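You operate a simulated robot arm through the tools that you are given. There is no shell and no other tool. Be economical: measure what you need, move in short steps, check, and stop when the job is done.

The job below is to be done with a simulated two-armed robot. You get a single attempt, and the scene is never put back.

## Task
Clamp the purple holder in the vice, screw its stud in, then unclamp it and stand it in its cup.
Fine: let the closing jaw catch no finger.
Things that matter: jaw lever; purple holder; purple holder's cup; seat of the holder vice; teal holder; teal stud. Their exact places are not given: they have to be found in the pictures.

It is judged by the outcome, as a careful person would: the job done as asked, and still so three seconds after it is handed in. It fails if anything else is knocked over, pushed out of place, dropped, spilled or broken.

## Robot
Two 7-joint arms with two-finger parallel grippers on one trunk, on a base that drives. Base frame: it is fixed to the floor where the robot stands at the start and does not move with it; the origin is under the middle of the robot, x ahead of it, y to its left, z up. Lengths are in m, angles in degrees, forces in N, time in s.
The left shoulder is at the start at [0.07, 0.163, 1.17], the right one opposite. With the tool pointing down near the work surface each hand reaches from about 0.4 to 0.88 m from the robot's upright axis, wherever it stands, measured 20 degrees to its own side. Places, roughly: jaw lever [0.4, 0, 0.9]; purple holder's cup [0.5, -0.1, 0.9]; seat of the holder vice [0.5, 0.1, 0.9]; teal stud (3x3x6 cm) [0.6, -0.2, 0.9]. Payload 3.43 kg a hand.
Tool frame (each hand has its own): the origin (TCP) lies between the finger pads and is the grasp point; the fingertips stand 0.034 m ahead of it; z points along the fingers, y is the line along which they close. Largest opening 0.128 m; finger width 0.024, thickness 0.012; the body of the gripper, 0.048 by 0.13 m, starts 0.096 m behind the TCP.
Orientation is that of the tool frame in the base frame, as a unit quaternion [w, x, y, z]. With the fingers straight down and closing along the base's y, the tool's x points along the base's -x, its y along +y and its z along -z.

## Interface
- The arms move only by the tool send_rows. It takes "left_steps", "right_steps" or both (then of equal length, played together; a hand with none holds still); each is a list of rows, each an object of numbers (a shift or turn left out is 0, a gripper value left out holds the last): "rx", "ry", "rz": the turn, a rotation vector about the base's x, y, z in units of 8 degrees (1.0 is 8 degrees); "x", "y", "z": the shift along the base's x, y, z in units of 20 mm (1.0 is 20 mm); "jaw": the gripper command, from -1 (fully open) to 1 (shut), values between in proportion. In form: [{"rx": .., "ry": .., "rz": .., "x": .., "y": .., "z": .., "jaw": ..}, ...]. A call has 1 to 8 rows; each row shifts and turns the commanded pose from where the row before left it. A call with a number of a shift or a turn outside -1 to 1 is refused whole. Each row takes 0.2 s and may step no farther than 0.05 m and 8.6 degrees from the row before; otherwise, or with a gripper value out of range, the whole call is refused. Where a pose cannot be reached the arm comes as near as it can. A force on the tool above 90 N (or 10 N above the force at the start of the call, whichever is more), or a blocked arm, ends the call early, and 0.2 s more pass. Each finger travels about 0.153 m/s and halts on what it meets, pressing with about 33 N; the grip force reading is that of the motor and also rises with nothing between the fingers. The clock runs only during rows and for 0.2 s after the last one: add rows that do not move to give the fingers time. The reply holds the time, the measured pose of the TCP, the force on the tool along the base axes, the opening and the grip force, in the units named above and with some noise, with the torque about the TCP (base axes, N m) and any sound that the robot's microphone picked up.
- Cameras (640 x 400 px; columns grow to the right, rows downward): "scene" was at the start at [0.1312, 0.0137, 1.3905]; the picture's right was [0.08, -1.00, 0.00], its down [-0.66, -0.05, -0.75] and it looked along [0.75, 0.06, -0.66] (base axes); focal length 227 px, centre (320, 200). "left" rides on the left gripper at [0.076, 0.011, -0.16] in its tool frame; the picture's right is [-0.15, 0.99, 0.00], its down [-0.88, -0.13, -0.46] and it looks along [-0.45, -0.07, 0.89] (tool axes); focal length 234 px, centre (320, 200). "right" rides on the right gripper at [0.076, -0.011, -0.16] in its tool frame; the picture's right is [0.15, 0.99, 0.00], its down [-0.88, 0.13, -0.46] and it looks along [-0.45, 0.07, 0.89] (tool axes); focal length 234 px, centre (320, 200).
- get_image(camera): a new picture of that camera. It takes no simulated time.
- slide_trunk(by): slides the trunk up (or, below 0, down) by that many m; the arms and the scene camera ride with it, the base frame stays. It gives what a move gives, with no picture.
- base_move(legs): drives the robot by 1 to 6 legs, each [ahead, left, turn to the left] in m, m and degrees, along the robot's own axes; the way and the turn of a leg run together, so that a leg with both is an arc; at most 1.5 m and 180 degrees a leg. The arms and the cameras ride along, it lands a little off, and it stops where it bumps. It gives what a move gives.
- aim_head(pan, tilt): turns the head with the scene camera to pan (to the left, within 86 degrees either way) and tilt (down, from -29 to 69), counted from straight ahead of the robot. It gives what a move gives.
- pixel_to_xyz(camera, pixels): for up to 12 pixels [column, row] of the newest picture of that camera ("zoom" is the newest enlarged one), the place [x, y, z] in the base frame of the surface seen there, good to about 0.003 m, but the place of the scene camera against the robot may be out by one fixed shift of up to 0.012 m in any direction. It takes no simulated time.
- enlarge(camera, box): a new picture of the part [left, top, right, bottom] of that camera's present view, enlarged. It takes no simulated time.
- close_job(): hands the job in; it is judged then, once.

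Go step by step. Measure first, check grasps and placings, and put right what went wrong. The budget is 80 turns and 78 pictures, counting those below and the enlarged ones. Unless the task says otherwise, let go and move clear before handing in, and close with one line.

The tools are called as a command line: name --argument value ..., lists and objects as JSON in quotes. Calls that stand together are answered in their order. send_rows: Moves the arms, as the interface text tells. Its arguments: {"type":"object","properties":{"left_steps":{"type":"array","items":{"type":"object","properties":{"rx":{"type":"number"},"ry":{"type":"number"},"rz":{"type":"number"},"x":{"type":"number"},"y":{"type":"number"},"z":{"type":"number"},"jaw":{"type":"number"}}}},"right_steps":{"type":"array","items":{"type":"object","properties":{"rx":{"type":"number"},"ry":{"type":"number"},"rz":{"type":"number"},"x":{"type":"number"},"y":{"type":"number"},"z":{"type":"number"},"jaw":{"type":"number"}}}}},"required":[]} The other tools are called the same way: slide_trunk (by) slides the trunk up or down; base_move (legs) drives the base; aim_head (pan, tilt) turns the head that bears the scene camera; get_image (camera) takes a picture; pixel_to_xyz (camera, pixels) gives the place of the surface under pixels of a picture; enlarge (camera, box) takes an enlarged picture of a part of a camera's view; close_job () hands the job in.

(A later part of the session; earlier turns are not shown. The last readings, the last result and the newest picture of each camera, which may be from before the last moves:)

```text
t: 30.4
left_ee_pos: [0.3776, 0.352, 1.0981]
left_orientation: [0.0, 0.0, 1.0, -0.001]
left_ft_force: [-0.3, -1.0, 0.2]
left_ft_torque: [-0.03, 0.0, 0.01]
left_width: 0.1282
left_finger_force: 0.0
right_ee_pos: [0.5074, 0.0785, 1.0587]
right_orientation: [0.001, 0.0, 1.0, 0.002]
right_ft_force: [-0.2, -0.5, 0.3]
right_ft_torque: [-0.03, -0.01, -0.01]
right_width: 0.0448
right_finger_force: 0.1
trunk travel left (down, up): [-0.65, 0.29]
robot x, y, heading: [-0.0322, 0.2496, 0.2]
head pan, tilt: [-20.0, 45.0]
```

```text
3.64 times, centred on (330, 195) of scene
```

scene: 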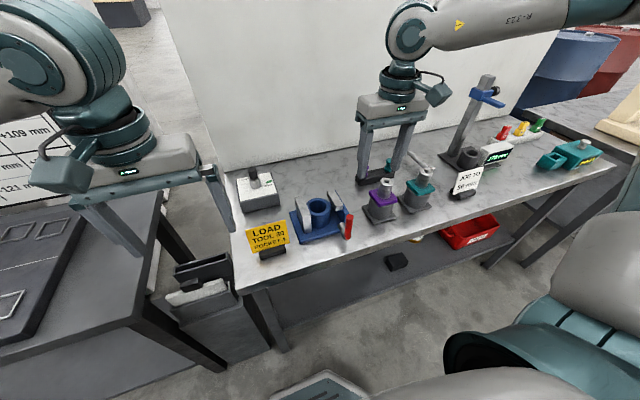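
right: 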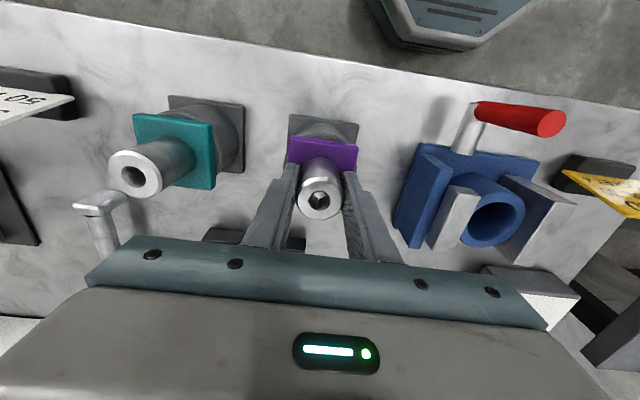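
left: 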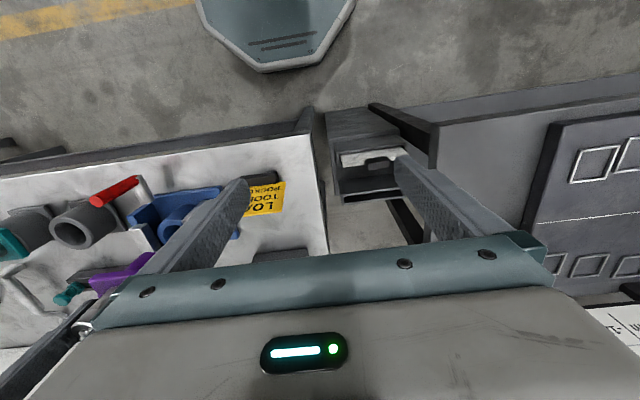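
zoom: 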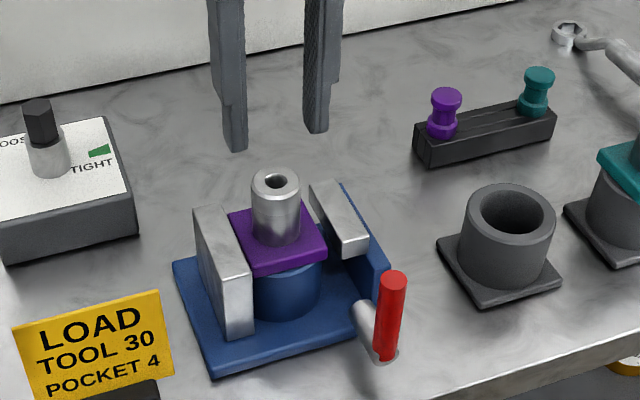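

The holder rests in the seat close to the +y jaw, with a gap on the −y side, so the −y jaw by the lever is the mover. I'll check that the flange is seated and level.

pixel_to_xyz --camera "zoom" --pixels '[[240, 212], [285, 262], [318, 236], [275, 178], [325, 210], [212, 240]]'

enlarge --camera "right" --box '[220, 60, 440, 220]'

pixel_to_xyz --camera "zoom" --pixels '[[245, 160], [356, 176], [236, 280], [340, 285], [345, 230], [240, 220], [262, 256], [324, 256], [293, 228], [293, 288], [195, 148], [405, 162]]'

```text
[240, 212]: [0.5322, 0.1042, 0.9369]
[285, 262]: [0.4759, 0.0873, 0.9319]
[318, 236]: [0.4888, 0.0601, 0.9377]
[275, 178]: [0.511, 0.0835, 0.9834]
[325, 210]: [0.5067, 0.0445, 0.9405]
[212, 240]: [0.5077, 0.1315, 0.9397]
```

```text
2.50 times, centred on (330, 140) of right
```

zoom: 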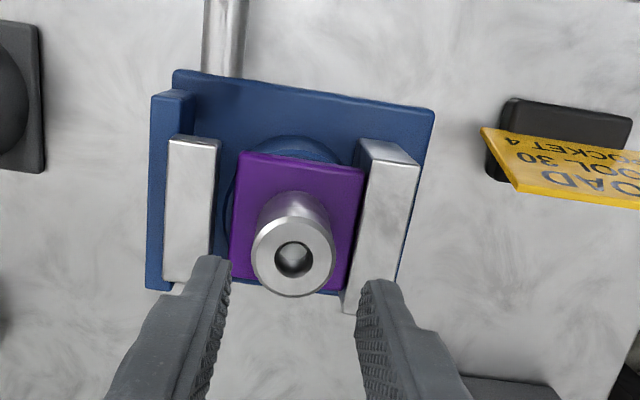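

```text
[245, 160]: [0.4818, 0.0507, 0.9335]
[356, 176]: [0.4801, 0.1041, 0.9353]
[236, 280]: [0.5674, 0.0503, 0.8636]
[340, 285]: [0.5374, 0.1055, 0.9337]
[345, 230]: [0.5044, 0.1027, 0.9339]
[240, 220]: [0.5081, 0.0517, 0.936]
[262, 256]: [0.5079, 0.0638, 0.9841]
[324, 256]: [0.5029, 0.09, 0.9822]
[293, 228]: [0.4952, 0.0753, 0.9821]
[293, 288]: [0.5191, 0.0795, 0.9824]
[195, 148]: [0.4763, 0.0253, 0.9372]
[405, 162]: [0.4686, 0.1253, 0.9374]
```

Flange top is level at about 0.934 and the nose top is at 0.983, so it is properly seated, centred on (0.507, 0.0775). Next I'll take the right hand above the lever handle at (0.402, 0.036).

send_rows --right_steps '[{"x": -0.88, "y": -0.354}, {"x": -0.88, "y": -0.354}, {"x": -0.88, "y": -0.354}, {"x": -0.88, "y": -0.354}, {"x": -0.88, "y": -0.354}, {"x": -0.88, "y": -0.354}, {}]'

enlarge --camera "right" --box '[200, 60, 440, 230]'

pixel_to_xyz --camera "zoom" --pixels '[[310, 200], [320, 200], [330, 200], [320, 220], [320, 240], [320, 180], [320, 160], [340, 220], [300, 220], [340, 260], [320, 260], [300, 260]]'

```text
t: 32.0
left_ee_pos: [0.3787, 0.3506, 1.0987]
left_orientation: [-0.001, -0.002, 1.0, -0.001]
left_ft_force: [0.5, 1.0, -1.0]
left_ft_torque: [-0.01, 0.03, -0.01]
left_width: 0.128
left_finger_force: 0.0
right_ee_pos: [0.4022, 0.0353, 1.0582]
right_orientation: [0.001, 0.001, 1.0, 0.002]
right_ft_force: [0.3, 0.4, -0.5]
right_ft_torque: [0.0, 0.0, 0.01]
right_width: 0.0452
right_finger_force: 0.0
trunk travel left (down, up): [-0.65, 0.29]
robot x, y, heading: [-0.03, 0.2491, 0.2]
head pan, tilt: [-20.0, 45.0]
```

```text
2.35 times, centred on (320, 145) of right
```

zoom: 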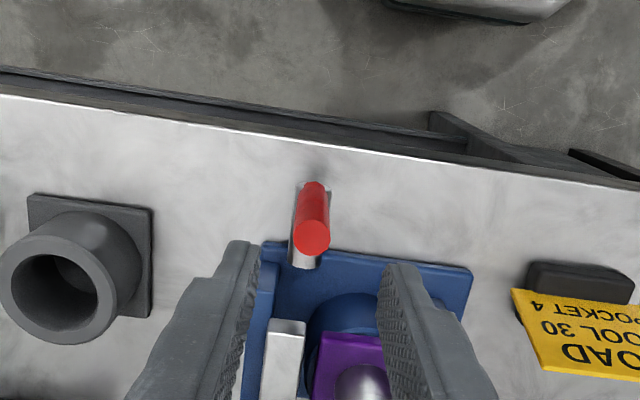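

```text
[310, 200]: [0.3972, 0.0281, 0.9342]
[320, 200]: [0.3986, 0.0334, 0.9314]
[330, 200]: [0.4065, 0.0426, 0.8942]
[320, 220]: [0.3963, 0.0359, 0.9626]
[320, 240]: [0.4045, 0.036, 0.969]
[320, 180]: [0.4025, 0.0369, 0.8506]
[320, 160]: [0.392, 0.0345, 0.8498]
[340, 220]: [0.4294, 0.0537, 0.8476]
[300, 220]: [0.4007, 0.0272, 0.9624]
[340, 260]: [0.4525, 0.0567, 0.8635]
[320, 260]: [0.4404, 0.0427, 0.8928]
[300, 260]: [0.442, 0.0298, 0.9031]
```

The handle top is at about (0.4035, 0.034), between the fingers. I'll lower to straddle it and push gently sideways to learn how it swings.

send_rows --right_steps '[{"z": -0.9}, {"z": -0.9}, {"z": -0.9}, {"z": -0.9}, {"z": -0.9}, {}]'

send_rows --right_steps '[{"y": 0.5}, {"y": 0.5}, {"y": 0.25}, {"y": 0.25}, {}]'

enlarge --camera "scene" --box '[270, 140, 390, 250]'

```text
t: 33.4
left_ee_pos: [0.3773, 0.3499, 1.1004]
left_orientation: [0.0, -0.001, 1.0, -0.001]
left_ft_force: [0.3, 0.5, 0.4]
left_ft_torque: [0.01, -0.01, 0.0]
left_width: 0.1281
left_finger_force: 0.0
right_ee_pos: [0.4022, 0.0358, 0.9698]
right_orientation: [0.001, 0.0, 1.0, 0.001]
right_ft_force: [-0.1, -0.2, -0.4]
right_ft_torque: [0.0, 0.0, -0.02]
right_width: 0.0448
right_finger_force: 0.1
trunk travel left (down, up): [-0.65, 0.29]
robot x, y, heading: [-0.0282, 0.2528, 0.1]
head pan, tilt: [-20.0, 45.0]
```

```text
t: 34.6
left_ee_pos: [0.3777, 0.3458, 1.0993]
left_orientation: [0.0, -0.001, 1.0, 0.001]
left_ft_force: [-0.4, 0.0, -0.1]
left_ft_torque: [-0.01, -0.04, 0.0]
left_width: 0.1279
left_finger_force: 0.1
right_ee_pos: [0.4023, 0.0589, 0.9674]
right_orientation: [0.002, 0.0, 1.0, 0.0]
right_ft_force: [7.5, -40.4, 16.5]
right_ft_torque: [-1.98, -0.56, 0.09]
right_width: 0.0681
right_finger_force: 20.7
trunk travel left (down, up): [-0.65, 0.29]
robot x, y, heading: [-0.0309, 0.253, 0.1]
head pan, tilt: [-20.0, 45.0]
```

```text
3.64 times, centred on (330, 195) of scene
```

zoom: 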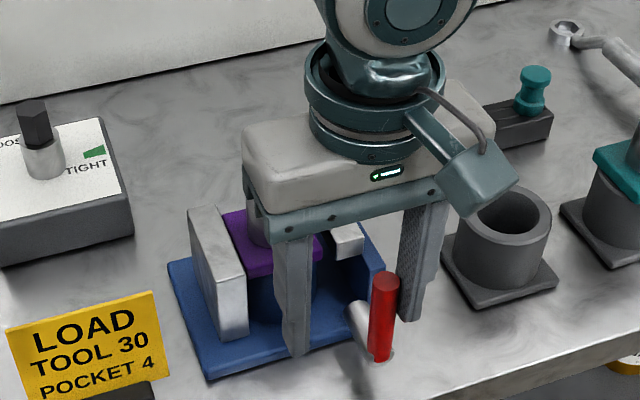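

Pushing +y met a hard stop (40 N, handle unmoved), so the swing must go the other way. I'll back off and push −y gently.

send_rows --right_steps '[{"y": -0.5}, {"y": -0.5}, {"y": -0.5}, {}]'

send_rows --right_steps '[{"y": -0.4}, {"y": -0.4}, {"y": -0.4}, {}]'

enlarge --camera "scene" --box '[270, 140, 390, 250]'

get_image --camera "right"

```text
t: 35.6
left_ee_pos: [0.3787, 0.3509, 1.0979]
left_orientation: [-0.001, -0.001, 1.0, 0.0]
left_ft_force: [-0.5, -0.8, -0.6]
left_ft_torque: [0.0, -0.02, 0.01]
left_width: 0.1278
left_finger_force: 0.1
right_ee_pos: [0.4012, 0.0347, 0.9689]
right_orientation: [0.001, 0.0, 1.0, 0.002]
right_ft_force: [0.6, 0.5, 0.1]
right_ft_torque: [-0.02, 0.03, 0.02]
right_width: 0.0447
right_finger_force: 0.0
trunk travel left (down, up): [-0.65, 0.29]
robot x, y, heading: [-0.0329, 0.2486, 0.0]
head pan, tilt: [-20.0, 45.0]
```

```text
t: 36.6
left_ee_pos: [0.3788, 0.3521, 1.0995]
left_orientation: [0.001, -0.001, 1.0, -0.001]
left_ft_force: [-0.6, 0.2, -0.6]
left_ft_torque: [-0.02, -0.01, -0.01]
left_width: 0.1282
left_finger_force: 0.1
right_ee_pos: [0.3994, 0.013, 0.9702]
right_orientation: [0.002, 0.001, 1.0, 0.002]
right_ft_force: [-0.6, 4.7, 3.1]
right_ft_torque: [0.21, -0.01, 0.04]
right_width: 0.0475
right_finger_force: 2.5
trunk travel left (down, up): [-0.65, 0.29]
robot x, y, heading: [-0.0335, 0.2436, 0.1]
head pan, tilt: [-20.0, 45.0]
```

```text
3.64 times, centred on (330, 195) of scene
```

zoom: 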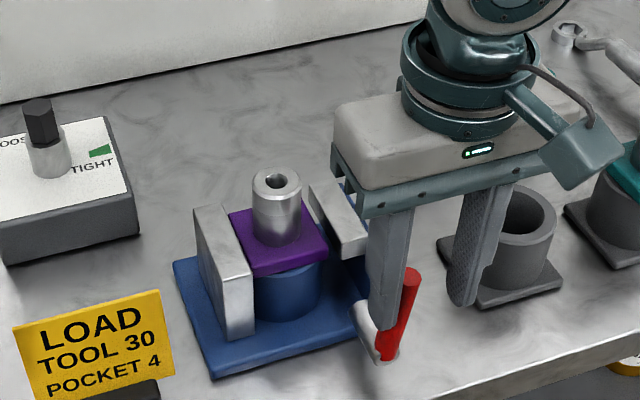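

```text
43 pictures are left
```

right: 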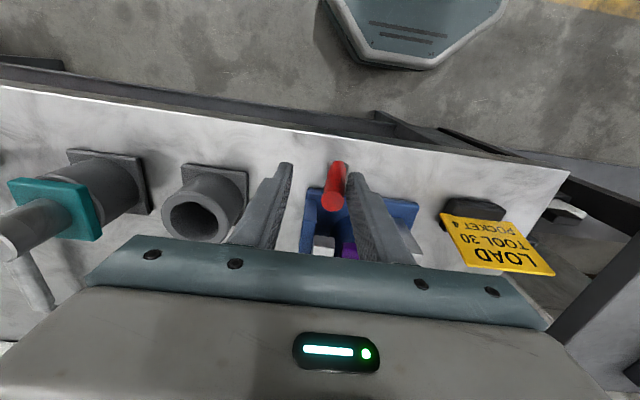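

The handle tips about an x-axis pivot near z 0.90 towards −y with little force. I'll keep pushing along the arc.

send_rows --right_steps '[{"y": -0.4, "z": -0.15}, {"y": -0.4, "z": -0.15}, {"y": -0.4, "z": -0.15}, {"y": -0.2, "z": -0.1}, {}]'

enlarge --camera "scene" --box '[270, 140, 390, 250]'

```text
t: 37.8
left_ee_pos: [0.3784, 0.3516, 1.0992]
left_orientation: [0.0, -0.001, 1.0, -0.001]
left_ft_force: [-0.1, 1.5, 0.2]
left_ft_torque: [-0.02, -0.02, 0.01]
left_width: 0.128
left_finger_force: 0.1
right_ee_pos: [0.4012, -0.0162, 0.9585]
right_orientation: [0.002, 0.0, 1.0, 0.002]
right_ft_force: [-1.0, 3.5, 1.5]
right_ft_torque: [0.14, -0.02, 0.03]
right_width: 0.0466
right_finger_force: 1.3
trunk travel left (down, up): [-0.65, 0.29]
robot x, y, heading: [-0.0332, 0.2503, 0.2]
head pan, tilt: [-20.0, 45.0]
```

```text
3.64 times, centred on (330, 195) of scene
```

zoom: 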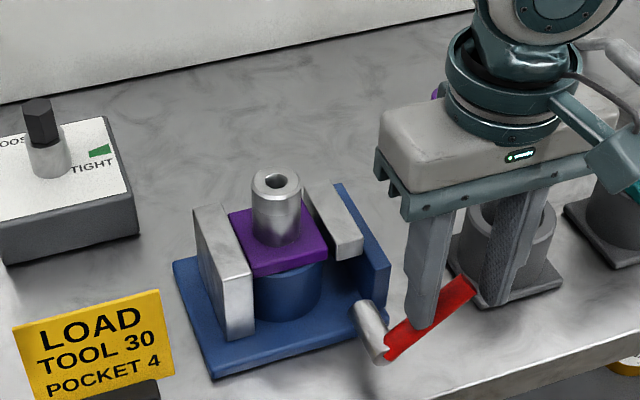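

The jaw is closing and the handle is about 55° over. For the last part I'll lift, shut the fingers and press down on the handle from above.

send_rows --right_steps '[{"z": 0.8}, {"z": 0.8}, {"z": 0.8}, {"z": 0.8, "jaw": 1}, {"y": 0.3}, {}, {}]'

enlarge --camera "right" --box '[220, 60, 440, 220]'

pixel_to_xyz --camera "zoom" --pixels '[[280, 200], [300, 200], [320, 200], [340, 200], [280, 180], [300, 180], [320, 180], [340, 180], [280, 220], [300, 220], [320, 220], [340, 220]]'

```text
t: 39.4
left_ee_pos: [0.3779, 0.3509, 1.0983]
left_orientation: [0.0, -0.001, 1.0, 0.0]
left_ft_force: [-0.3, 0.0, -0.1]
left_ft_torque: [0.01, -0.02, 0.01]
left_width: 0.1282
left_finger_force: 0.1
right_ee_pos: [0.4015, -0.0117, 1.0213]
right_orientation: [0.002, 0.0, 1.0, 0.002]
right_ft_force: [-0.5, 0.3, -0.3]
right_ft_torque: [-0.01, 0.01, -0.02]
right_width: 0.0
right_finger_force: 32.8
trunk travel left (down, up): [-0.65, 0.29]
robot x, y, heading: [-0.0298, 0.2493, 0.3]
head pan, tilt: [-20.0, 45.0]
```

```text
2.50 times, centred on (330, 140) of right
```

zoom: 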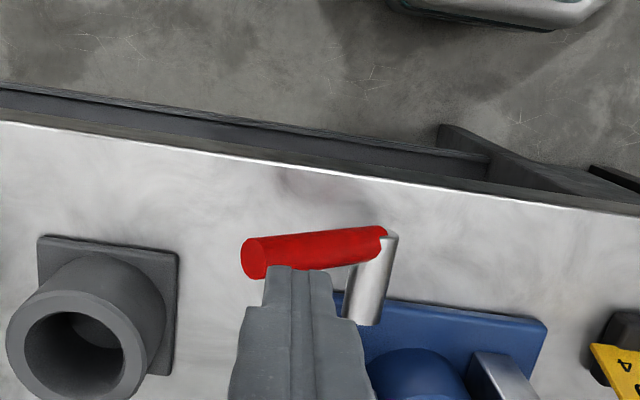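

```text
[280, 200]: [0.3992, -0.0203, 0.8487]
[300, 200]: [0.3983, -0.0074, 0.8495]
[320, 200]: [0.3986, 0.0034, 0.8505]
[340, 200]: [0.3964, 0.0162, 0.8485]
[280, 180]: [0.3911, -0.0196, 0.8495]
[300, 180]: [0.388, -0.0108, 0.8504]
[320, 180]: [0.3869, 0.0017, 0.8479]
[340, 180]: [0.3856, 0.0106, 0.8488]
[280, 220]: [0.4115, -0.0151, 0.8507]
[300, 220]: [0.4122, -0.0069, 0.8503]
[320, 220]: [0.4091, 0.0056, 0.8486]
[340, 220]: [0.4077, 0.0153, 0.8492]
```

The handle looks nearly lying down. I'll measure its tilt along its length.

pixel_to_xyz --camera "zoom" --pixels '[[250, 262], [275, 250], [300, 247], [320, 247], [340, 243], [360, 240], [375, 240], [370, 290]]'

enlarge --camera "scene" --box '[270, 140, 390, 250]'

```text
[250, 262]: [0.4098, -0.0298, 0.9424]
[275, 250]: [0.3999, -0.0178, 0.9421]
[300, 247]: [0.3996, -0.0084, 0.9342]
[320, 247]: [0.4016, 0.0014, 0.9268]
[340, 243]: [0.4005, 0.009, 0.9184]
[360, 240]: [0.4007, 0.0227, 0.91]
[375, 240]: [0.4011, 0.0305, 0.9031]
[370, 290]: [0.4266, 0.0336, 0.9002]
```

```text
3.64 times, centred on (330, 195) of scene
```

zoom: 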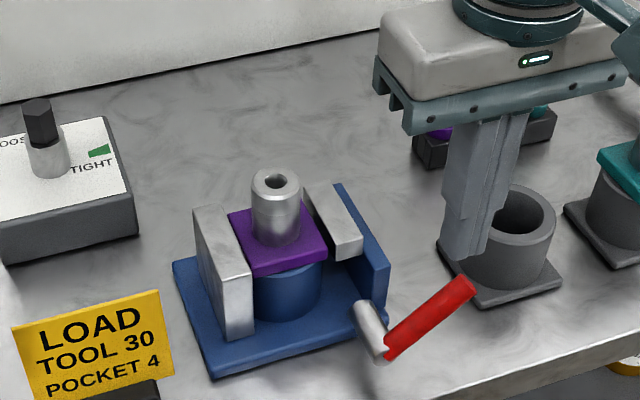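

The handle is about 51° over, its top at z≈0.938 below the fingertips. I'll press it down stepwise.

send_rows --right_steps '[{"z": -0.8}, {"z": -0.8}, {"z": -0.5}, {"z": -0.3}, {"z": -0.3}, {"z": -0.3}, {}]'

send_rows --right_steps '[{"z": -0.3}, {"z": -0.3}, {"z": -0.2}, {}]'

enlarge --camera "scene" --box '[270, 140, 390, 250]'

```text
t: 41.0
left_ee_pos: [0.3778, 0.351, 1.0991]
left_orientation: [0.0, -0.001, 1.0, 0.0]
left_ft_force: [-1.1, -0.8, 0.0]
left_ft_torque: [0.01, 0.04, 0.05]
left_width: 0.128
left_finger_force: 0.1
right_ee_pos: [0.4005, -0.0113, 0.9629]
right_orientation: [0.002, 0.001, 1.0, 0.001]
right_ft_force: [-0.6, -0.8, 2.8]
right_ft_torque: [-0.06, 0.01, 0.0]
right_width: 0.0
right_finger_force: 33.1
trunk travel left (down, up): [-0.65, 0.29]
robot x, y, heading: [-0.0294, 0.2459, 0.1]
head pan, tilt: [-20.0, 45.0]
```

```text
t: 42.0
left_ee_pos: [0.3779, 0.351, 1.0982]
left_orientation: [0.0, -0.001, 1.0, -0.001]
left_ft_force: [0.4, 0.1, 0.6]
left_ft_torque: [0.01, 0.0, 0.0]
left_width: 0.128
left_finger_force: 0.1
right_ee_pos: [0.4011, -0.0113, 0.9467]
right_orientation: [0.001, 0.0, 1.0, 0.002]
right_ft_force: [0.4, -2.4, 2.8]
right_ft_torque: [-0.13, -0.07, -0.02]
right_width: 0.0003
right_finger_force: 32.9
trunk travel left (down, up): [-0.65, 0.29]
robot x, y, heading: [-0.03, 0.2501, 0.4]
head pan, tilt: [-20.0, 45.0]
```

```text
3.64 times, centred on (330, 195) of scene
```

zoom: 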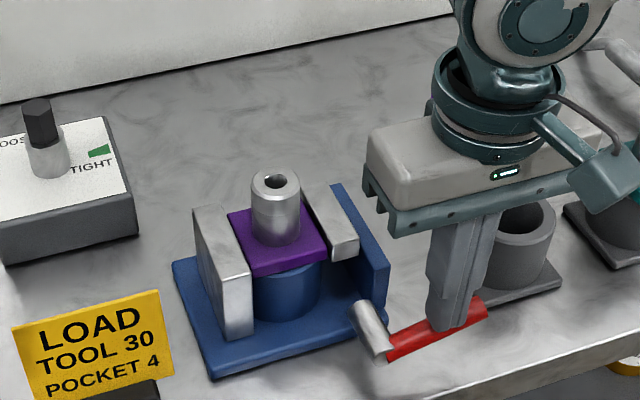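

The handle is nearly horizontal and the jaw almost touches the flange. I'll keep pressing until it resists.

send_rows --right_steps '[{"z": -0.2}, {"z": -0.2}, {}]'

send_rows --right_steps '[{"z": -0.2}, {"z": -0.2}, {}]'

enlarge --camera "scene" --box '[270, 140, 390, 250]'

```text
t: 42.8
left_ee_pos: [0.3771, 0.3507, 1.0994]
left_orientation: [0.0, -0.001, 1.0, 0.0]
left_ft_force: [-0.2, -0.1, -0.6]
left_ft_torque: [0.01, 0.01, -0.02]
left_width: 0.1281
left_finger_force: 0.1
right_ee_pos: [0.4009, -0.011, 0.9384]
right_orientation: [0.002, 0.0, 1.0, 0.002]
right_ft_force: [-0.3, -2.4, 4.3]
right_ft_torque: [-0.12, 0.01, -0.04]
right_width: 0.0
right_finger_force: 33.5
trunk travel left (down, up): [-0.65, 0.29]
robot x, y, heading: [-0.0296, 0.248, 0.2]
head pan, tilt: [-20.0, 45.0]
```

```text
t: 43.6
left_ee_pos: [0.3785, 0.3507, 1.1003]
left_orientation: [0.0, 0.0, 1.0, 0.0]
left_ft_force: [0.4, -0.3, 0.0]
left_ft_torque: [-0.02, -0.04, 0.03]
left_width: 0.1283
left_finger_force: 0.1
right_ee_pos: [0.4008, -0.0116, 0.9306]
right_orientation: [0.001, 0.0, 1.0, 0.001]
right_ft_force: [-0.6, -7.4, 8.0]
right_ft_torque: [-0.16, -0.05, -0.01]
right_width: 0.0001
right_finger_force: 33.0
trunk travel left (down, up): [-0.65, 0.29]
robot x, y, heading: [-0.0254, 0.2467, 0.3]
head pan, tilt: [-20.0, 45.0]
```

```text
3.64 times, centred on (330, 195) of scene
```

zoom: 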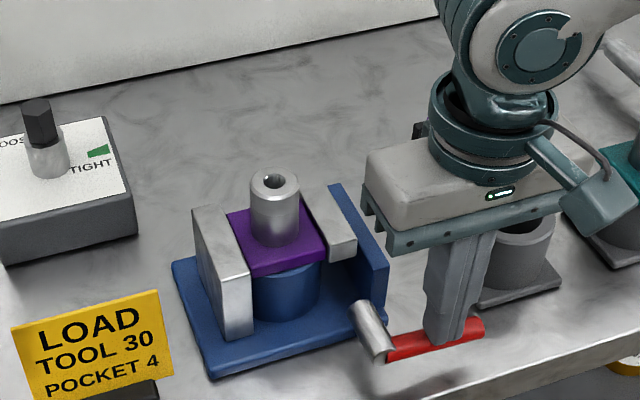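

The jaw now looks to be against the flange and the force is 8 N. I'll press a little more to set it.

send_rows --right_steps '[{"z": -0.2}, {"z": -0.2}, {}]'

send_rows --right_steps '[{"z": -0.2}, {"z": -0.2}, {}]'

```text
t: 44.4
left_ee_pos: [0.374, 0.3513, 1.1]
left_orientation: [0.002, -0.002, 1.0, -0.001]
left_ft_force: [0.2, 0.4, -0.3]
left_ft_torque: [0.05, 0.01, 0.03]
left_width: 0.1281
left_finger_force: 0.1
right_ee_pos: [0.4021, -0.0124, 0.9254]
right_orientation: [0.006, 0.001, 1.0, 0.002]
right_ft_force: [6.4, -23.8, 65.4]
right_ft_torque: [-0.1, -0.57, -0.17]
right_width: 0.0
right_finger_force: 33.1
trunk travel left (down, up): [-0.65, 0.29]
robot x, y, heading: [-0.0308, 0.251, 0.2]
head pan, tilt: [-20.0, 45.0]
```

```text
t: 44.8
left_ee_pos: [0.3737, 0.3515, 1.1009]
left_orientation: [0.001, 0.0, 1.0, -0.001]
left_ft_force: [-0.1, -0.1, 0.1]
left_ft_torque: [-0.03, 0.0, -0.02]
left_width: 0.1279
left_finger_force: 0.0
right_ee_pos: [0.4001, -0.0121, 0.9252]
right_orientation: [0.009, 0.001, 1.0, 0.0]
right_ft_force: [-13.0, -11.7, 50.3]
right_ft_torque: [0.11, 0.19, 0.1]
right_width: 0.0
right_finger_force: 32.9
trunk travel left (down, up): [-0.65, 0.29]
robot x, y, heading: [-0.0285, 0.2485, 0.1]
head pan, tilt: [-20.0, 45.0]
stopped in row 1 (right hand): the force on the tool passed its limit (the readings are from after the stop); the commanded pose is now the measured one
```

The lever has hit its firm end stop (over 90 N). I'll lift off and check that the clamp stays shut.

send_rows --right_steps '[{"z": 0.5}, {"z": 1}, {"z": 1}, {"z": 1}, {"z": 1}, {"z": 1}, {"z": 1}, {}]'

enlarge --camera "scene" --box '[270, 140, 390, 250]'

enlarge --camera "right" --box '[220, 60, 460, 220]'

```text
t: 46.5
left_ee_pos: [0.3775, 0.3512, 1.098]
left_orientation: [-0.001, -0.001, 1.0, 0.0]
left_ft_force: [0.4, -0.5, -0.2]
left_ft_torque: [0.01, 0.04, -0.03]
left_width: 0.1282
left_finger_force: 0.0
right_ee_pos: [0.4045, -0.0109, 1.0527]
right_orientation: [0.005, 0.001, 1.0, 0.002]
right_ft_force: [0.0, -0.1, -0.4]
right_ft_torque: [-0.01, 0.01, 0.02]
right_width: 0.0
right_finger_force: 33.4
trunk travel left (down, up): [-0.65, 0.29]
robot x, y, heading: [-0.0313, 0.2474, 0.3]
head pan, tilt: [-20.0, 45.0]
```

```text
3.64 times, centred on (330, 195) of scene
```

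zoom: 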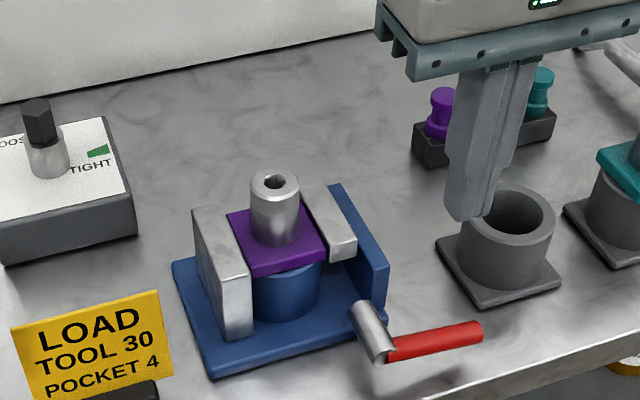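

```text
2.50 times, centred on (340, 140) of right
```

zoom: 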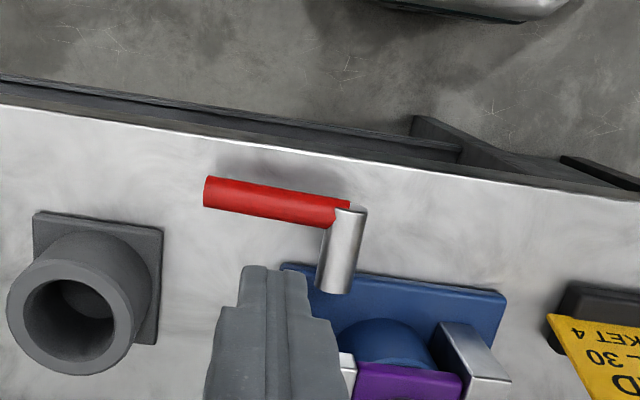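

The lever stays down and the jaw is tight on the flange. Next is the purple stud: I'll move above its rack for a look.

send_rows --right_steps '[{"z": 1, "x": 0.9, "y": -0.8}, {"z": 0.9, "x": 0.9, "y": -0.8, "jaw": 0}, {"x": 0.9, "y": -0.8}, {"x": 0.9, "y": -0.8}, {"x": 0.9, "y": -0.8}, {"x": 0.9, "y": -0.8}, {"x": 0.9, "y": -0.8}, {}]'

get_image --camera "right"

enlarge --camera "right" --box '[240, 120, 400, 250]'

```text
t: 48.4
left_ee_pos: [0.3776, 0.3506, 1.0988]
left_orientation: [-0.001, -0.001, 1.0, -0.001]
left_ft_force: [-0.3, 0.6, -1.1]
left_ft_torque: [0.01, -0.02, 0.02]
left_width: 0.1276
left_finger_force: 0.0
right_ee_pos: [0.5301, -0.124, 1.0915]
right_orientation: [0.007, -0.001, 1.0, 0.001]
right_ft_force: [-0.9, 0.3, 0.0]
right_ft_torque: [-0.01, -0.03, -0.01]
right_width: 0.064
right_finger_force: 0.1
trunk travel left (down, up): [-0.65, 0.29]
robot x, y, heading: [-0.033, 0.2492, 0.4]
head pan, tilt: [-20.0, 45.0]
```

```text
35 pictures are left
```

right: 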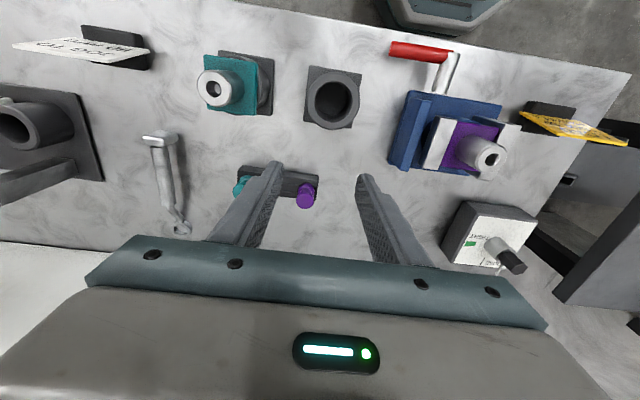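

```text
3.08 times, centred on (320, 185) of right
```

zoom: 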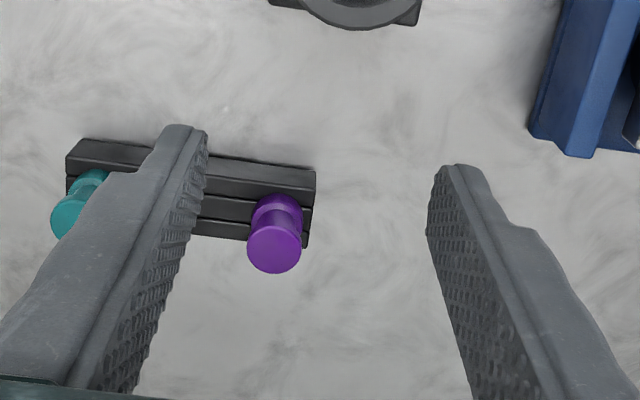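

The purple stud stands in the rack's slot at zoom (275,248). I'll measure it and the rack.

pixel_to_xyz --camera "zoom" --pixels '[[275, 232], [275, 248], [275, 266], [252, 248], [298, 248], [277, 205], [277, 219], [240, 180], [240, 205], [240, 232], [310, 210], [75, 220]]'

enlarge --camera "scene" --box '[350, 140, 450, 220]'

pixel_to_xyz --camera "zoom" --pixels '[[320, 200], [330, 150], [300, 200], [340, 200]]'

```text
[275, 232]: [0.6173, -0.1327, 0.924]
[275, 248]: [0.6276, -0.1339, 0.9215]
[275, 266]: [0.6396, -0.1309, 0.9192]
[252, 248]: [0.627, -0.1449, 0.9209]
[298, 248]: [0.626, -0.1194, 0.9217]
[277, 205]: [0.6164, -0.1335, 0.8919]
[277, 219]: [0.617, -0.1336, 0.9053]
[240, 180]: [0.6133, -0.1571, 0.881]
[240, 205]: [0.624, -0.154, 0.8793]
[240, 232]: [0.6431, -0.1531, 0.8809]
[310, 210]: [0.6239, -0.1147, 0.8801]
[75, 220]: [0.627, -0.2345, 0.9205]
```

```text
5.00 times, centred on (400, 180) of scene
```

zoom: 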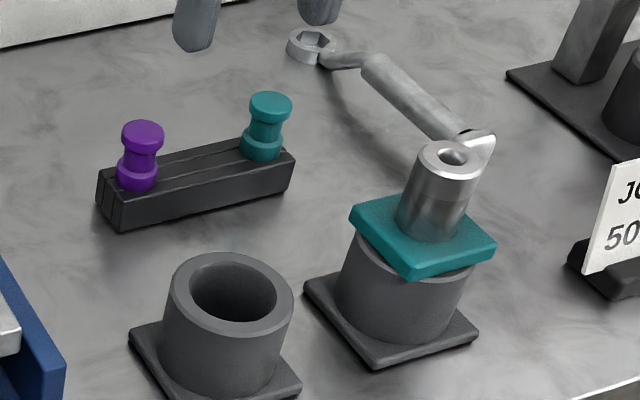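

```text
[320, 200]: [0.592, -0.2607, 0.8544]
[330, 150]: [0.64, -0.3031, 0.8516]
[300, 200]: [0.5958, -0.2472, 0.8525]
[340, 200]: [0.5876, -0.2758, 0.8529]
```

The stud's head top is at z 0.921 and its centre at (0.628, −0.132); it stands on the rack top at 0.88. I'll go above it, correcting the 0.8° tilt left by the stop.

send_rows --right_steps '[{"x": 0.98, "y": -0.08, "ry": 0.1}, {"x": 0.98, "y": -0.08}, {"x": 0.98, "y": -0.08}, {"x": 0.98, "y": -0.08}, {"x": 0.98, "y": -0.08}, {}]'

enlarge --camera "right" --box '[240, 80, 400, 210]'

pixel_to_xyz --camera "zoom" --pixels '[[300, 180], [310, 190], [320, 180], [330, 190], [300, 200], [320, 200], [340, 200], [320, 220], [300, 220], [340, 220], [320, 160], [340, 180]]'

```text
t: 49.8
left_ee_pos: [0.3786, 0.352, 1.0989]
left_orientation: [0.0, 0.0, 1.0, 0.0]
left_ft_force: [-0.2, -0.7, 0.4]
left_ft_torque: [-0.03, 0.0, -0.04]
left_width: 0.1279
left_finger_force: 0.1
right_ee_pos: [0.6284, -0.132, 1.0912]
right_orientation: [0.0, 0.0, 1.0, 0.002]
right_ft_force: [-1.7, 0.8, 0.5]
right_ft_torque: [0.0, -0.02, -0.03]
right_width: 0.064
right_finger_force: 0.1
trunk travel left (down, up): [-0.65, 0.29]
robot x, y, heading: [-0.0293, 0.2495, 0.0]
head pan, tilt: [-20.0, 45.0]
```

```text
3.08 times, centred on (320, 145) of right
```

zoom: 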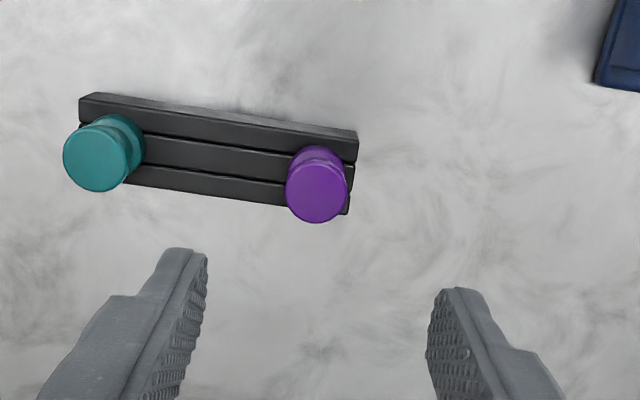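

```text
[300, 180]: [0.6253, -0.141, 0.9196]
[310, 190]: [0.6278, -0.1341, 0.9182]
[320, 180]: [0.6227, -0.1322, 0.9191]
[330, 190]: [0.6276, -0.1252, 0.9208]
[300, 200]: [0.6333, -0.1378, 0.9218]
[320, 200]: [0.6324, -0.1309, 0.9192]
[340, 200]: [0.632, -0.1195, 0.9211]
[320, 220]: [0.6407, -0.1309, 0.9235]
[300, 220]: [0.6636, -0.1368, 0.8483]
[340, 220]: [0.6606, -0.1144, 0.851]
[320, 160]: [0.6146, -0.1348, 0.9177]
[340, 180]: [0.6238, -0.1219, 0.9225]
```

The head centre is at (0.628, −0.1325), under the TCP. I'll go down with the tips just above the rack top, then grip.

send_rows --right_steps '[{"z": -0.95}, {"z": -0.95}, {"z": -0.95}, {"z": -0.95}, {"z": -0.95}, {"z": -0.95}, {"z": -0.95}, {"z": -0.95}]'

send_rows --right_steps '[{"z": -0.45}, {"z": -0.45}, {}, {"jaw": 1}, {}, {}, {}]'

send_rows --right_steps '[{"z": 0.4}, {"z": 0.6}, {"z": 0.8}, {"z": 0.8}, {"z": 0.8}, {"z": 0.8}, {"z": 0.8}, {"z": 0.8}]'

enlarge --camera "scene" --box '[340, 80, 460, 200]'

enlarge --camera "right" --box '[240, 80, 400, 210]'

```text
t: 51.5
left_ee_pos: [0.3787, 0.3504, 1.0989]
left_orientation: [-0.001, -0.001, 1.0, 0.0]
left_ft_force: [0.4, 0.7, 0.1]
left_ft_torque: [0.0, 0.01, 0.02]
left_width: 0.128
left_finger_force: 0.1
right_ee_pos: [0.6289, -0.132, 0.9389]
right_orientation: [-0.001, 0.001, 1.0, 0.002]
right_ft_force: [0.7, 0.1, 0.4]
right_ft_torque: [-0.02, -0.03, 0.02]
right_width: 0.0637
right_finger_force: 0.1
trunk travel left (down, up): [-0.65, 0.29]
robot x, y, heading: [-0.0311, 0.2443, 0.0]
head pan, tilt: [-20.0, 45.0]
```

```text
t: 53.1
left_ee_pos: [0.3787, 0.3499, 1.0989]
left_orientation: [0.0, -0.001, 1.0, 0.0]
left_ft_force: [0.6, -1.3, -0.1]
left_ft_torque: [0.0, 0.01, 0.03]
left_width: 0.1279
left_finger_force: 0.0
right_ee_pos: [0.6278, -0.1322, 0.9217]
right_orientation: [0.0, 0.0, 1.0, 0.002]
right_ft_force: [-0.3, -1.3, 1.9]
right_ft_torque: [-0.03, 0.02, -0.02]
right_width: 0.0277
right_finger_force: 33.0
trunk travel left (down, up): [-0.65, 0.29]
robot x, y, heading: [-0.0299, 0.2543, -0.0]
head pan, tilt: [-20.0, 45.0]
```

```text
t: 55.0
left_ee_pos: [0.3775, 0.35, 1.0978]
left_orientation: [-0.001, -0.001, 1.0, 0.0]
left_ft_force: [1.1, -0.3, -0.8]
left_ft_torque: [-0.02, 0.0, 0.0]
left_width: 0.1278
left_finger_force: 0.1
right_ee_pos: [0.6281, -0.1302, 1.0361]
right_orientation: [-0.001, 0.0, 1.0, 0.001]
right_ft_force: [0.6, -0.2, -0.9]
right_ft_torque: [0.02, -0.03, 0.03]
right_width: 0.0277
right_finger_force: 33.3
trunk travel left (down, up): [-0.65, 0.29]
robot x, y, heading: [-0.0292, 0.2491, -0.0]
head pan, tilt: [-20.0, 45.0]
```

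```text
3.33 times, centred on (400, 140) of scene
```

zoom: 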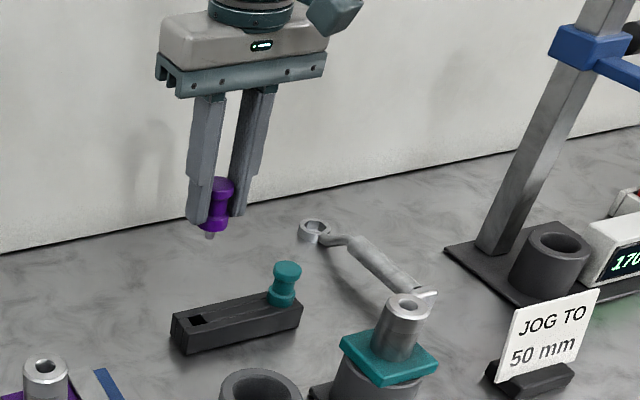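

```text
3.08 times, centred on (320, 145) of right
```

zoom: 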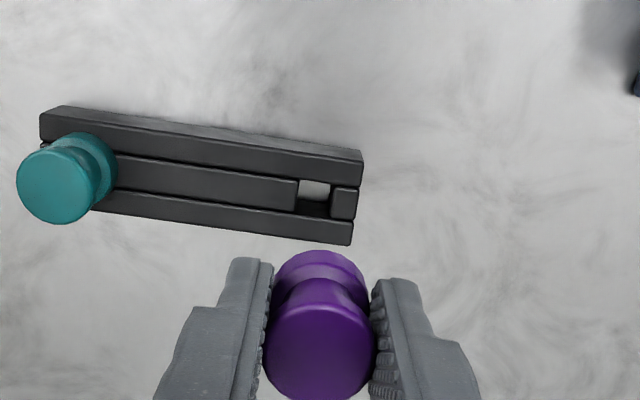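

The stud came out cleanly, grip width 0.028, with its collar 8 mm below the fingertips. I'll carry it towards the vice and re-measure the nose, which the clamp may have shifted.

send_rows --right_steps '[{"z": 1, "x": -0.9, "y": 0.95}, {"z": 1, "x": -0.9, "y": 0.95}, {"x": -0.9, "y": 0.95}, {"x": -0.9, "y": 0.95}, {"x": -0.9, "y": 0.95}, {"x": -0.9, "y": 0.95}, {"x": -0.9, "y": 0.95}, {"x": -0.9, "y": 0.95}]'

enlarge --camera "right" --box '[300, 110, 440, 220]'

pixel_to_xyz --camera "zoom" --pixels '[[320, 200], [300, 200], [340, 200], [320, 180], [320, 220], [280, 200], [360, 200], [320, 240], [300, 240], [340, 240], [280, 220], [360, 220]]'

```text
t: 56.8
left_ee_pos: [0.3777, 0.3522, 1.0989]
left_orientation: [0.0, -0.002, 1.0, -0.001]
left_ft_force: [-0.1, 0.1, 0.2]
left_ft_torque: [-0.02, 0.0, 0.01]
left_width: 0.1279
left_finger_force: 0.0
right_ee_pos: [0.4844, 0.0213, 1.0767]
right_orientation: [-0.001, 0.001, 1.0, 0.002]
right_ft_force: [0.0, 0.3, -1.1]
right_ft_torque: [-0.01, -0.02, 0.05]
right_width: 0.0277
right_finger_force: 32.9
trunk travel left (down, up): [-0.65, 0.29]
robot x, y, heading: [-0.0332, 0.2495, 0.2]
head pan, tilt: [-20.0, 45.0]
```

```text
3.64 times, centred on (370, 165) of right
```

zoom: 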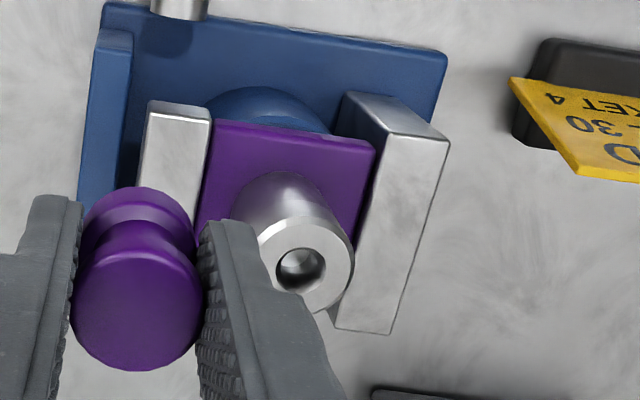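

```text
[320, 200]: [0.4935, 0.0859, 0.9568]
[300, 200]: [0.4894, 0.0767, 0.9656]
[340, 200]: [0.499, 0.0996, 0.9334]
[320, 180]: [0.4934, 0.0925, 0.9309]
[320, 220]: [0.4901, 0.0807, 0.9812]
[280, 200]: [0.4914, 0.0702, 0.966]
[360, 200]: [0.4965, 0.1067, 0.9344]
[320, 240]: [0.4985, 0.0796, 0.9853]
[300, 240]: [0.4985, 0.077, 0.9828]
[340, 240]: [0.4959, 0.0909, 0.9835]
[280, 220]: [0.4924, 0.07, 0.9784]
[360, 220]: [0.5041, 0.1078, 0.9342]
```

The jaw sits tight on the flange. I'll measure points around the hole rim at zoom (301,270).

pixel_to_xyz --camera "zoom" --pixels '[[271, 270], [331, 270], [301, 240], [301, 301], [280, 248], [323, 293], [322, 248], [345, 265], [326, 235], [340, 285], [310, 303], [268, 245]]'

```text
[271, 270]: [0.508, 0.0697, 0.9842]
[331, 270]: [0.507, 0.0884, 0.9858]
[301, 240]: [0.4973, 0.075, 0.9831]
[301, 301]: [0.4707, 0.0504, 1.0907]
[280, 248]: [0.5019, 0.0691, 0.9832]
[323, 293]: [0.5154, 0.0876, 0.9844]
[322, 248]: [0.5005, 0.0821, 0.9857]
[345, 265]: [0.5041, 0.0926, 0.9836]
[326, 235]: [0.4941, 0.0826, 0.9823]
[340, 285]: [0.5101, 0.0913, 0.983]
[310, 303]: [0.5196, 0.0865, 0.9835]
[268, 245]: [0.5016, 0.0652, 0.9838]
```

The hole centre averages to (0.508, 0.079). I'll move over it at height and pre-turn the hand counter-clockwise to gain room for screwing clockwise.

send_rows --right_steps '[{"x": 0.39, "y": 0.97, "rz": 1}, {"x": 0.39, "y": 0.97, "rz": 1}, {"x": 0.39, "y": 0.97, "rz": 1}, {"rz": 1}, {"rz": 1}, {"rz": 1}, {"rz": 1}, {"rz": 1}]'

send_rows --right_steps '[{"rz": 1}, {"rz": 1}, {"rz": 1}, {"rz": 1}, {"rz": 1}, {"rz": 1}, {"rz": 1}, {}]'

```text
t: 58.5
left_ee_pos: [0.3812, 0.349, 1.097]
left_orientation: [-0.001, 0.0, 1.0, 0.001]
left_ft_force: [-0.5, -0.4, -0.1]
left_ft_torque: [0.04, 0.03, 0.02]
left_width: 0.128
left_finger_force: 0.1
right_ee_pos: [0.5088, 0.0768, 1.0749]
right_orientation: [-0.001, -0.528, 0.849, 0.001]
right_ft_force: [0.7, 0.1, -0.9]
right_ft_torque: [0.01, 0.01, 0.01]
right_width: 0.0279
right_finger_force: 32.4
trunk travel left (down, up): [-0.65, 0.29]
robot x, y, heading: [-0.0312, 0.2482, 0.5]
head pan, tilt: [-20.0, 45.0]
```

```text
t: 60.4
left_ee_pos: [0.3781, 0.3501, 1.0996]
left_orientation: [0.0, 0.0, 1.0, -0.002]
left_ft_force: [-0.3, 0.7, 0.3]
left_ft_torque: [-0.02, -0.01, -0.01]
left_width: 0.1279
left_finger_force: 0.0
right_ee_pos: [0.301, 0.1306, 1.0722]
right_orientation: [-0.016, 0.783, -0.622, 0.009]
right_ft_force: [0.0, -0.6, -0.2]
right_ft_torque: [-0.02, -0.03, 0.05]
right_width: 0.0275
right_finger_force: 33.4
right hand out of reach, approached as far as the arm can: row 1, 2, 3, 4, 5, 6, 7
trunk travel left (down, up): [-0.65, 0.29]
robot x, y, heading: [-0.0281, 0.2487, 0.3]
head pan, tilt: [-20.0, 45.0]
```

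The wrist tops out past about +64–100°, and the hand drifted into free space at (0.301, 0.131). I'll turn back and see where the commanded pose sits.

send_rows --right_steps '[{"rz": -1}, {"rz": -1}, {"rz": -1}, {"rz": -1}, {"rz": -1}, {"rz": -1}, {}]'

get_image --camera "scene"

```text
t: 62.0
left_ee_pos: [0.3792, 0.3514, 1.0996]
left_orientation: [0.0, 0.0, 1.0, 0.001]
left_ft_force: [-0.2, 0.3, 0.0]
left_ft_torque: [-0.02, -0.01, 0.01]
left_width: 0.1281
left_finger_force: 0.0
right_ee_pos: [0.3047, 0.1256, 1.0728]
right_orientation: [0.011, -0.461, 0.887, -0.015]
right_ft_force: [0.2, -0.1, 0.5]
right_ft_torque: [-0.03, 0.0, 0.01]
right_width: 0.0278
right_finger_force: 33.3
right hand out of reach, approached as far as the arm can: row 4
trunk travel left (down, up): [-0.65, 0.29]
robot x, y, heading: [-0.028, 0.251, 0.0]
head pan, tilt: [-20.0, 45.0]
```

```text
28 pictures are left
```

scene: 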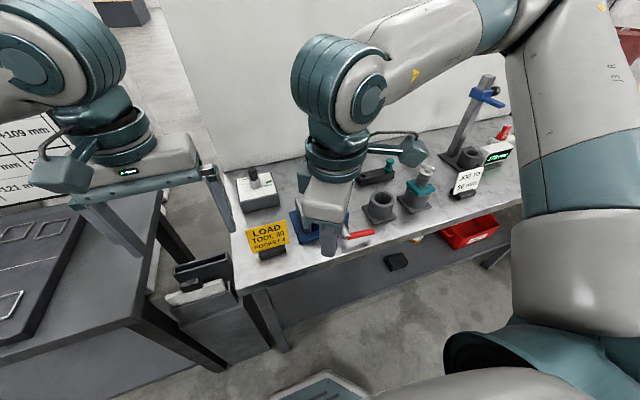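

The hand is at yaw ≈55° and unobstructed. I'll move back above the nose, keeping height, and check the pose.

send_rows --right_steps '[{"x": 1, "y": -0.23}, {"x": 1, "y": -0.23}, {"x": 1, "y": -0.23}, {"x": 1, "y": -0.23}, {"x": 1, "y": -0.23}, {"x": 1, "y": -0.23}, {}]'

```text
t: 63.5
left_ee_pos: [0.3782, 0.3505, 1.0995]
left_orientation: [0.0, -0.001, 1.0, 0.0]
left_ft_force: [0.1, 0.0, 0.0]
left_ft_torque: [0.0, -0.02, -0.04]
left_width: 0.128
left_finger_force: 0.1
right_ee_pos: [0.4233, 0.0998, 1.0723]
right_orientation: [0.011, -0.462, 0.887, -0.015]
right_ft_force: [-0.6, -0.4, -0.2]
right_ft_torque: [0.01, -0.01, 0.02]
right_width: 0.0278
right_finger_force: 33.0
trunk travel left (down, up): [-0.65, 0.29]
robot x, y, heading: [-0.0304, 0.2513, 0.4]
head pan, tilt: [-20.0, 45.0]
```

The tracking is good and only a small tilt remains. I'll correct that tilt while moving over the hole.

send_rows --right_steps '[{"x": 0.85, "y": -0.21, "rx": 0.117, "ry": 0.24, "z": 0.2}, {"x": 0.85, "y": -0.21}, {"x": 0.85, "y": -0.21}, {"x": 0.85, "y": -0.21}, {"x": 0.85, "y": -0.21}, {}, {}]'

enlarge --camera "scene" --box '[270, 130, 390, 240]'

enlarge --camera "right" --box '[240, 80, 400, 210]'

```text
t: 65.2
left_ee_pos: [0.3779, 0.3507, 1.0988]
left_orientation: [0.0, -0.002, 1.0, 0.0]
left_ft_force: [0.2, -0.4, 0.6]
left_ft_torque: [0.01, -0.02, 0.0]
left_width: 0.1283
left_finger_force: 0.0
right_ee_pos: [0.5111, 0.0798, 1.0772]
right_orientation: [0.0, -0.463, 0.887, 0.0]
right_ft_force: [0.2, -0.9, -0.8]
right_ft_torque: [-0.02, 0.0, 0.0]
right_width: 0.0277
right_finger_force: 32.7
trunk travel left (down, up): [-0.65, 0.29]
robot x, y, heading: [-0.0298, 0.2484, -0.1]
head pan, tilt: [-20.0, 45.0]
```

```text
3.64 times, centred on (330, 185) of scene
```

zoom: 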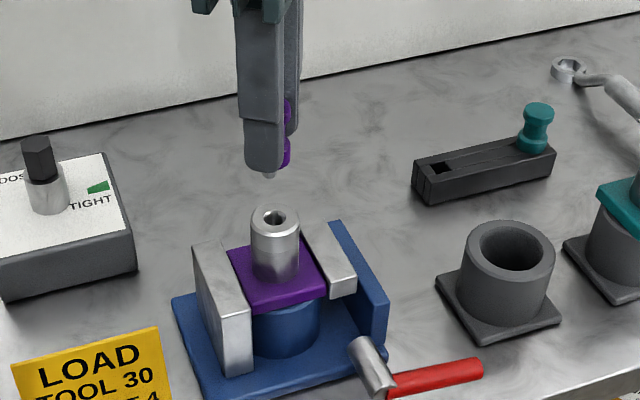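

```text
3.08 times, centred on (320, 145) of right
```

zoom: 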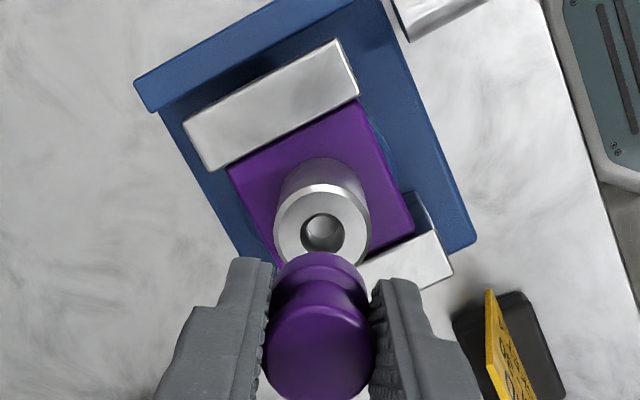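

The hole is visible from this angle at zoom (322,231). I'll re-measure its centre here.

pixel_to_xyz --camera "zoom" --pixels '[[293, 231], [351, 231], [322, 203], [302, 210], [343, 210], [280, 228], [362, 228], [322, 194], [295, 205], [350, 205], [285, 245], [360, 245]]'

```text
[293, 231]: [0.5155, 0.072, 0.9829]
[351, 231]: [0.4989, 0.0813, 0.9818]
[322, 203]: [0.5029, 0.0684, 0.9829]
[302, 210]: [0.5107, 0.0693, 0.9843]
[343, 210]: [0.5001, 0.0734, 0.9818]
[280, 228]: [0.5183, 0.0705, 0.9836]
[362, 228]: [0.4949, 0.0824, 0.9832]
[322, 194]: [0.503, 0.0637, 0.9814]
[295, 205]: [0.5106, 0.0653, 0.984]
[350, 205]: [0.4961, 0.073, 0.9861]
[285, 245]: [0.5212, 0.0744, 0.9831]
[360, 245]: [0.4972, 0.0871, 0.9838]
```

Combining both angles, the hole centre is about (0.5073, 0.0777). I'll centre on it, come down to just above, and look closely.

send_rows --right_steps '[{"x": -0.19, "y": -0.1}, {"z": -0.6}, {"z": -0.3}, {}, {}]'

enlarge --camera "scene" --box '[290, 150, 360, 220]'

enlarge --camera "right" --box '[270, 90, 370, 190]'

```text
t: 66.3
left_ee_pos: [0.3794, 0.3496, 1.0984]
left_orientation: [0.0, -0.001, 1.0, 0.0]
left_ft_force: [0.2, 1.1, 0.3]
left_ft_torque: [0.0, 0.0, 0.0]
left_width: 0.1278
left_finger_force: 0.1
right_ee_pos: [0.5065, 0.0768, 1.0605]
right_orientation: [-0.001, -0.463, 0.887, 0.0]
right_ft_force: [0.7, -0.2, -0.3]
right_ft_torque: [-0.01, 0.0, -0.02]
right_width: 0.0278
right_finger_force: 33.0
trunk travel left (down, up): [-0.65, 0.29]
robot x, y, heading: [-0.0323, 0.2478, 0.4]
head pan, tilt: [-20.0, 45.0]
```

```text
5.71 times, centred on (325, 185) of scene
```

zoom: 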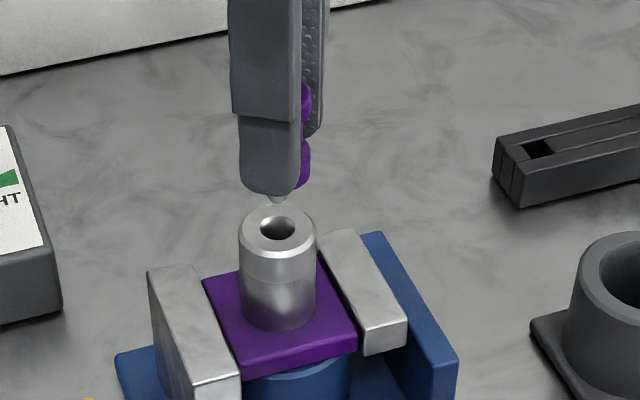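

```text
4.00 times, centred on (320, 140) of right
```

zoom: 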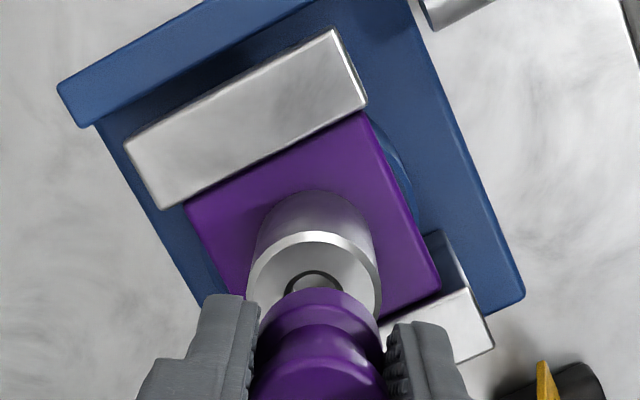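

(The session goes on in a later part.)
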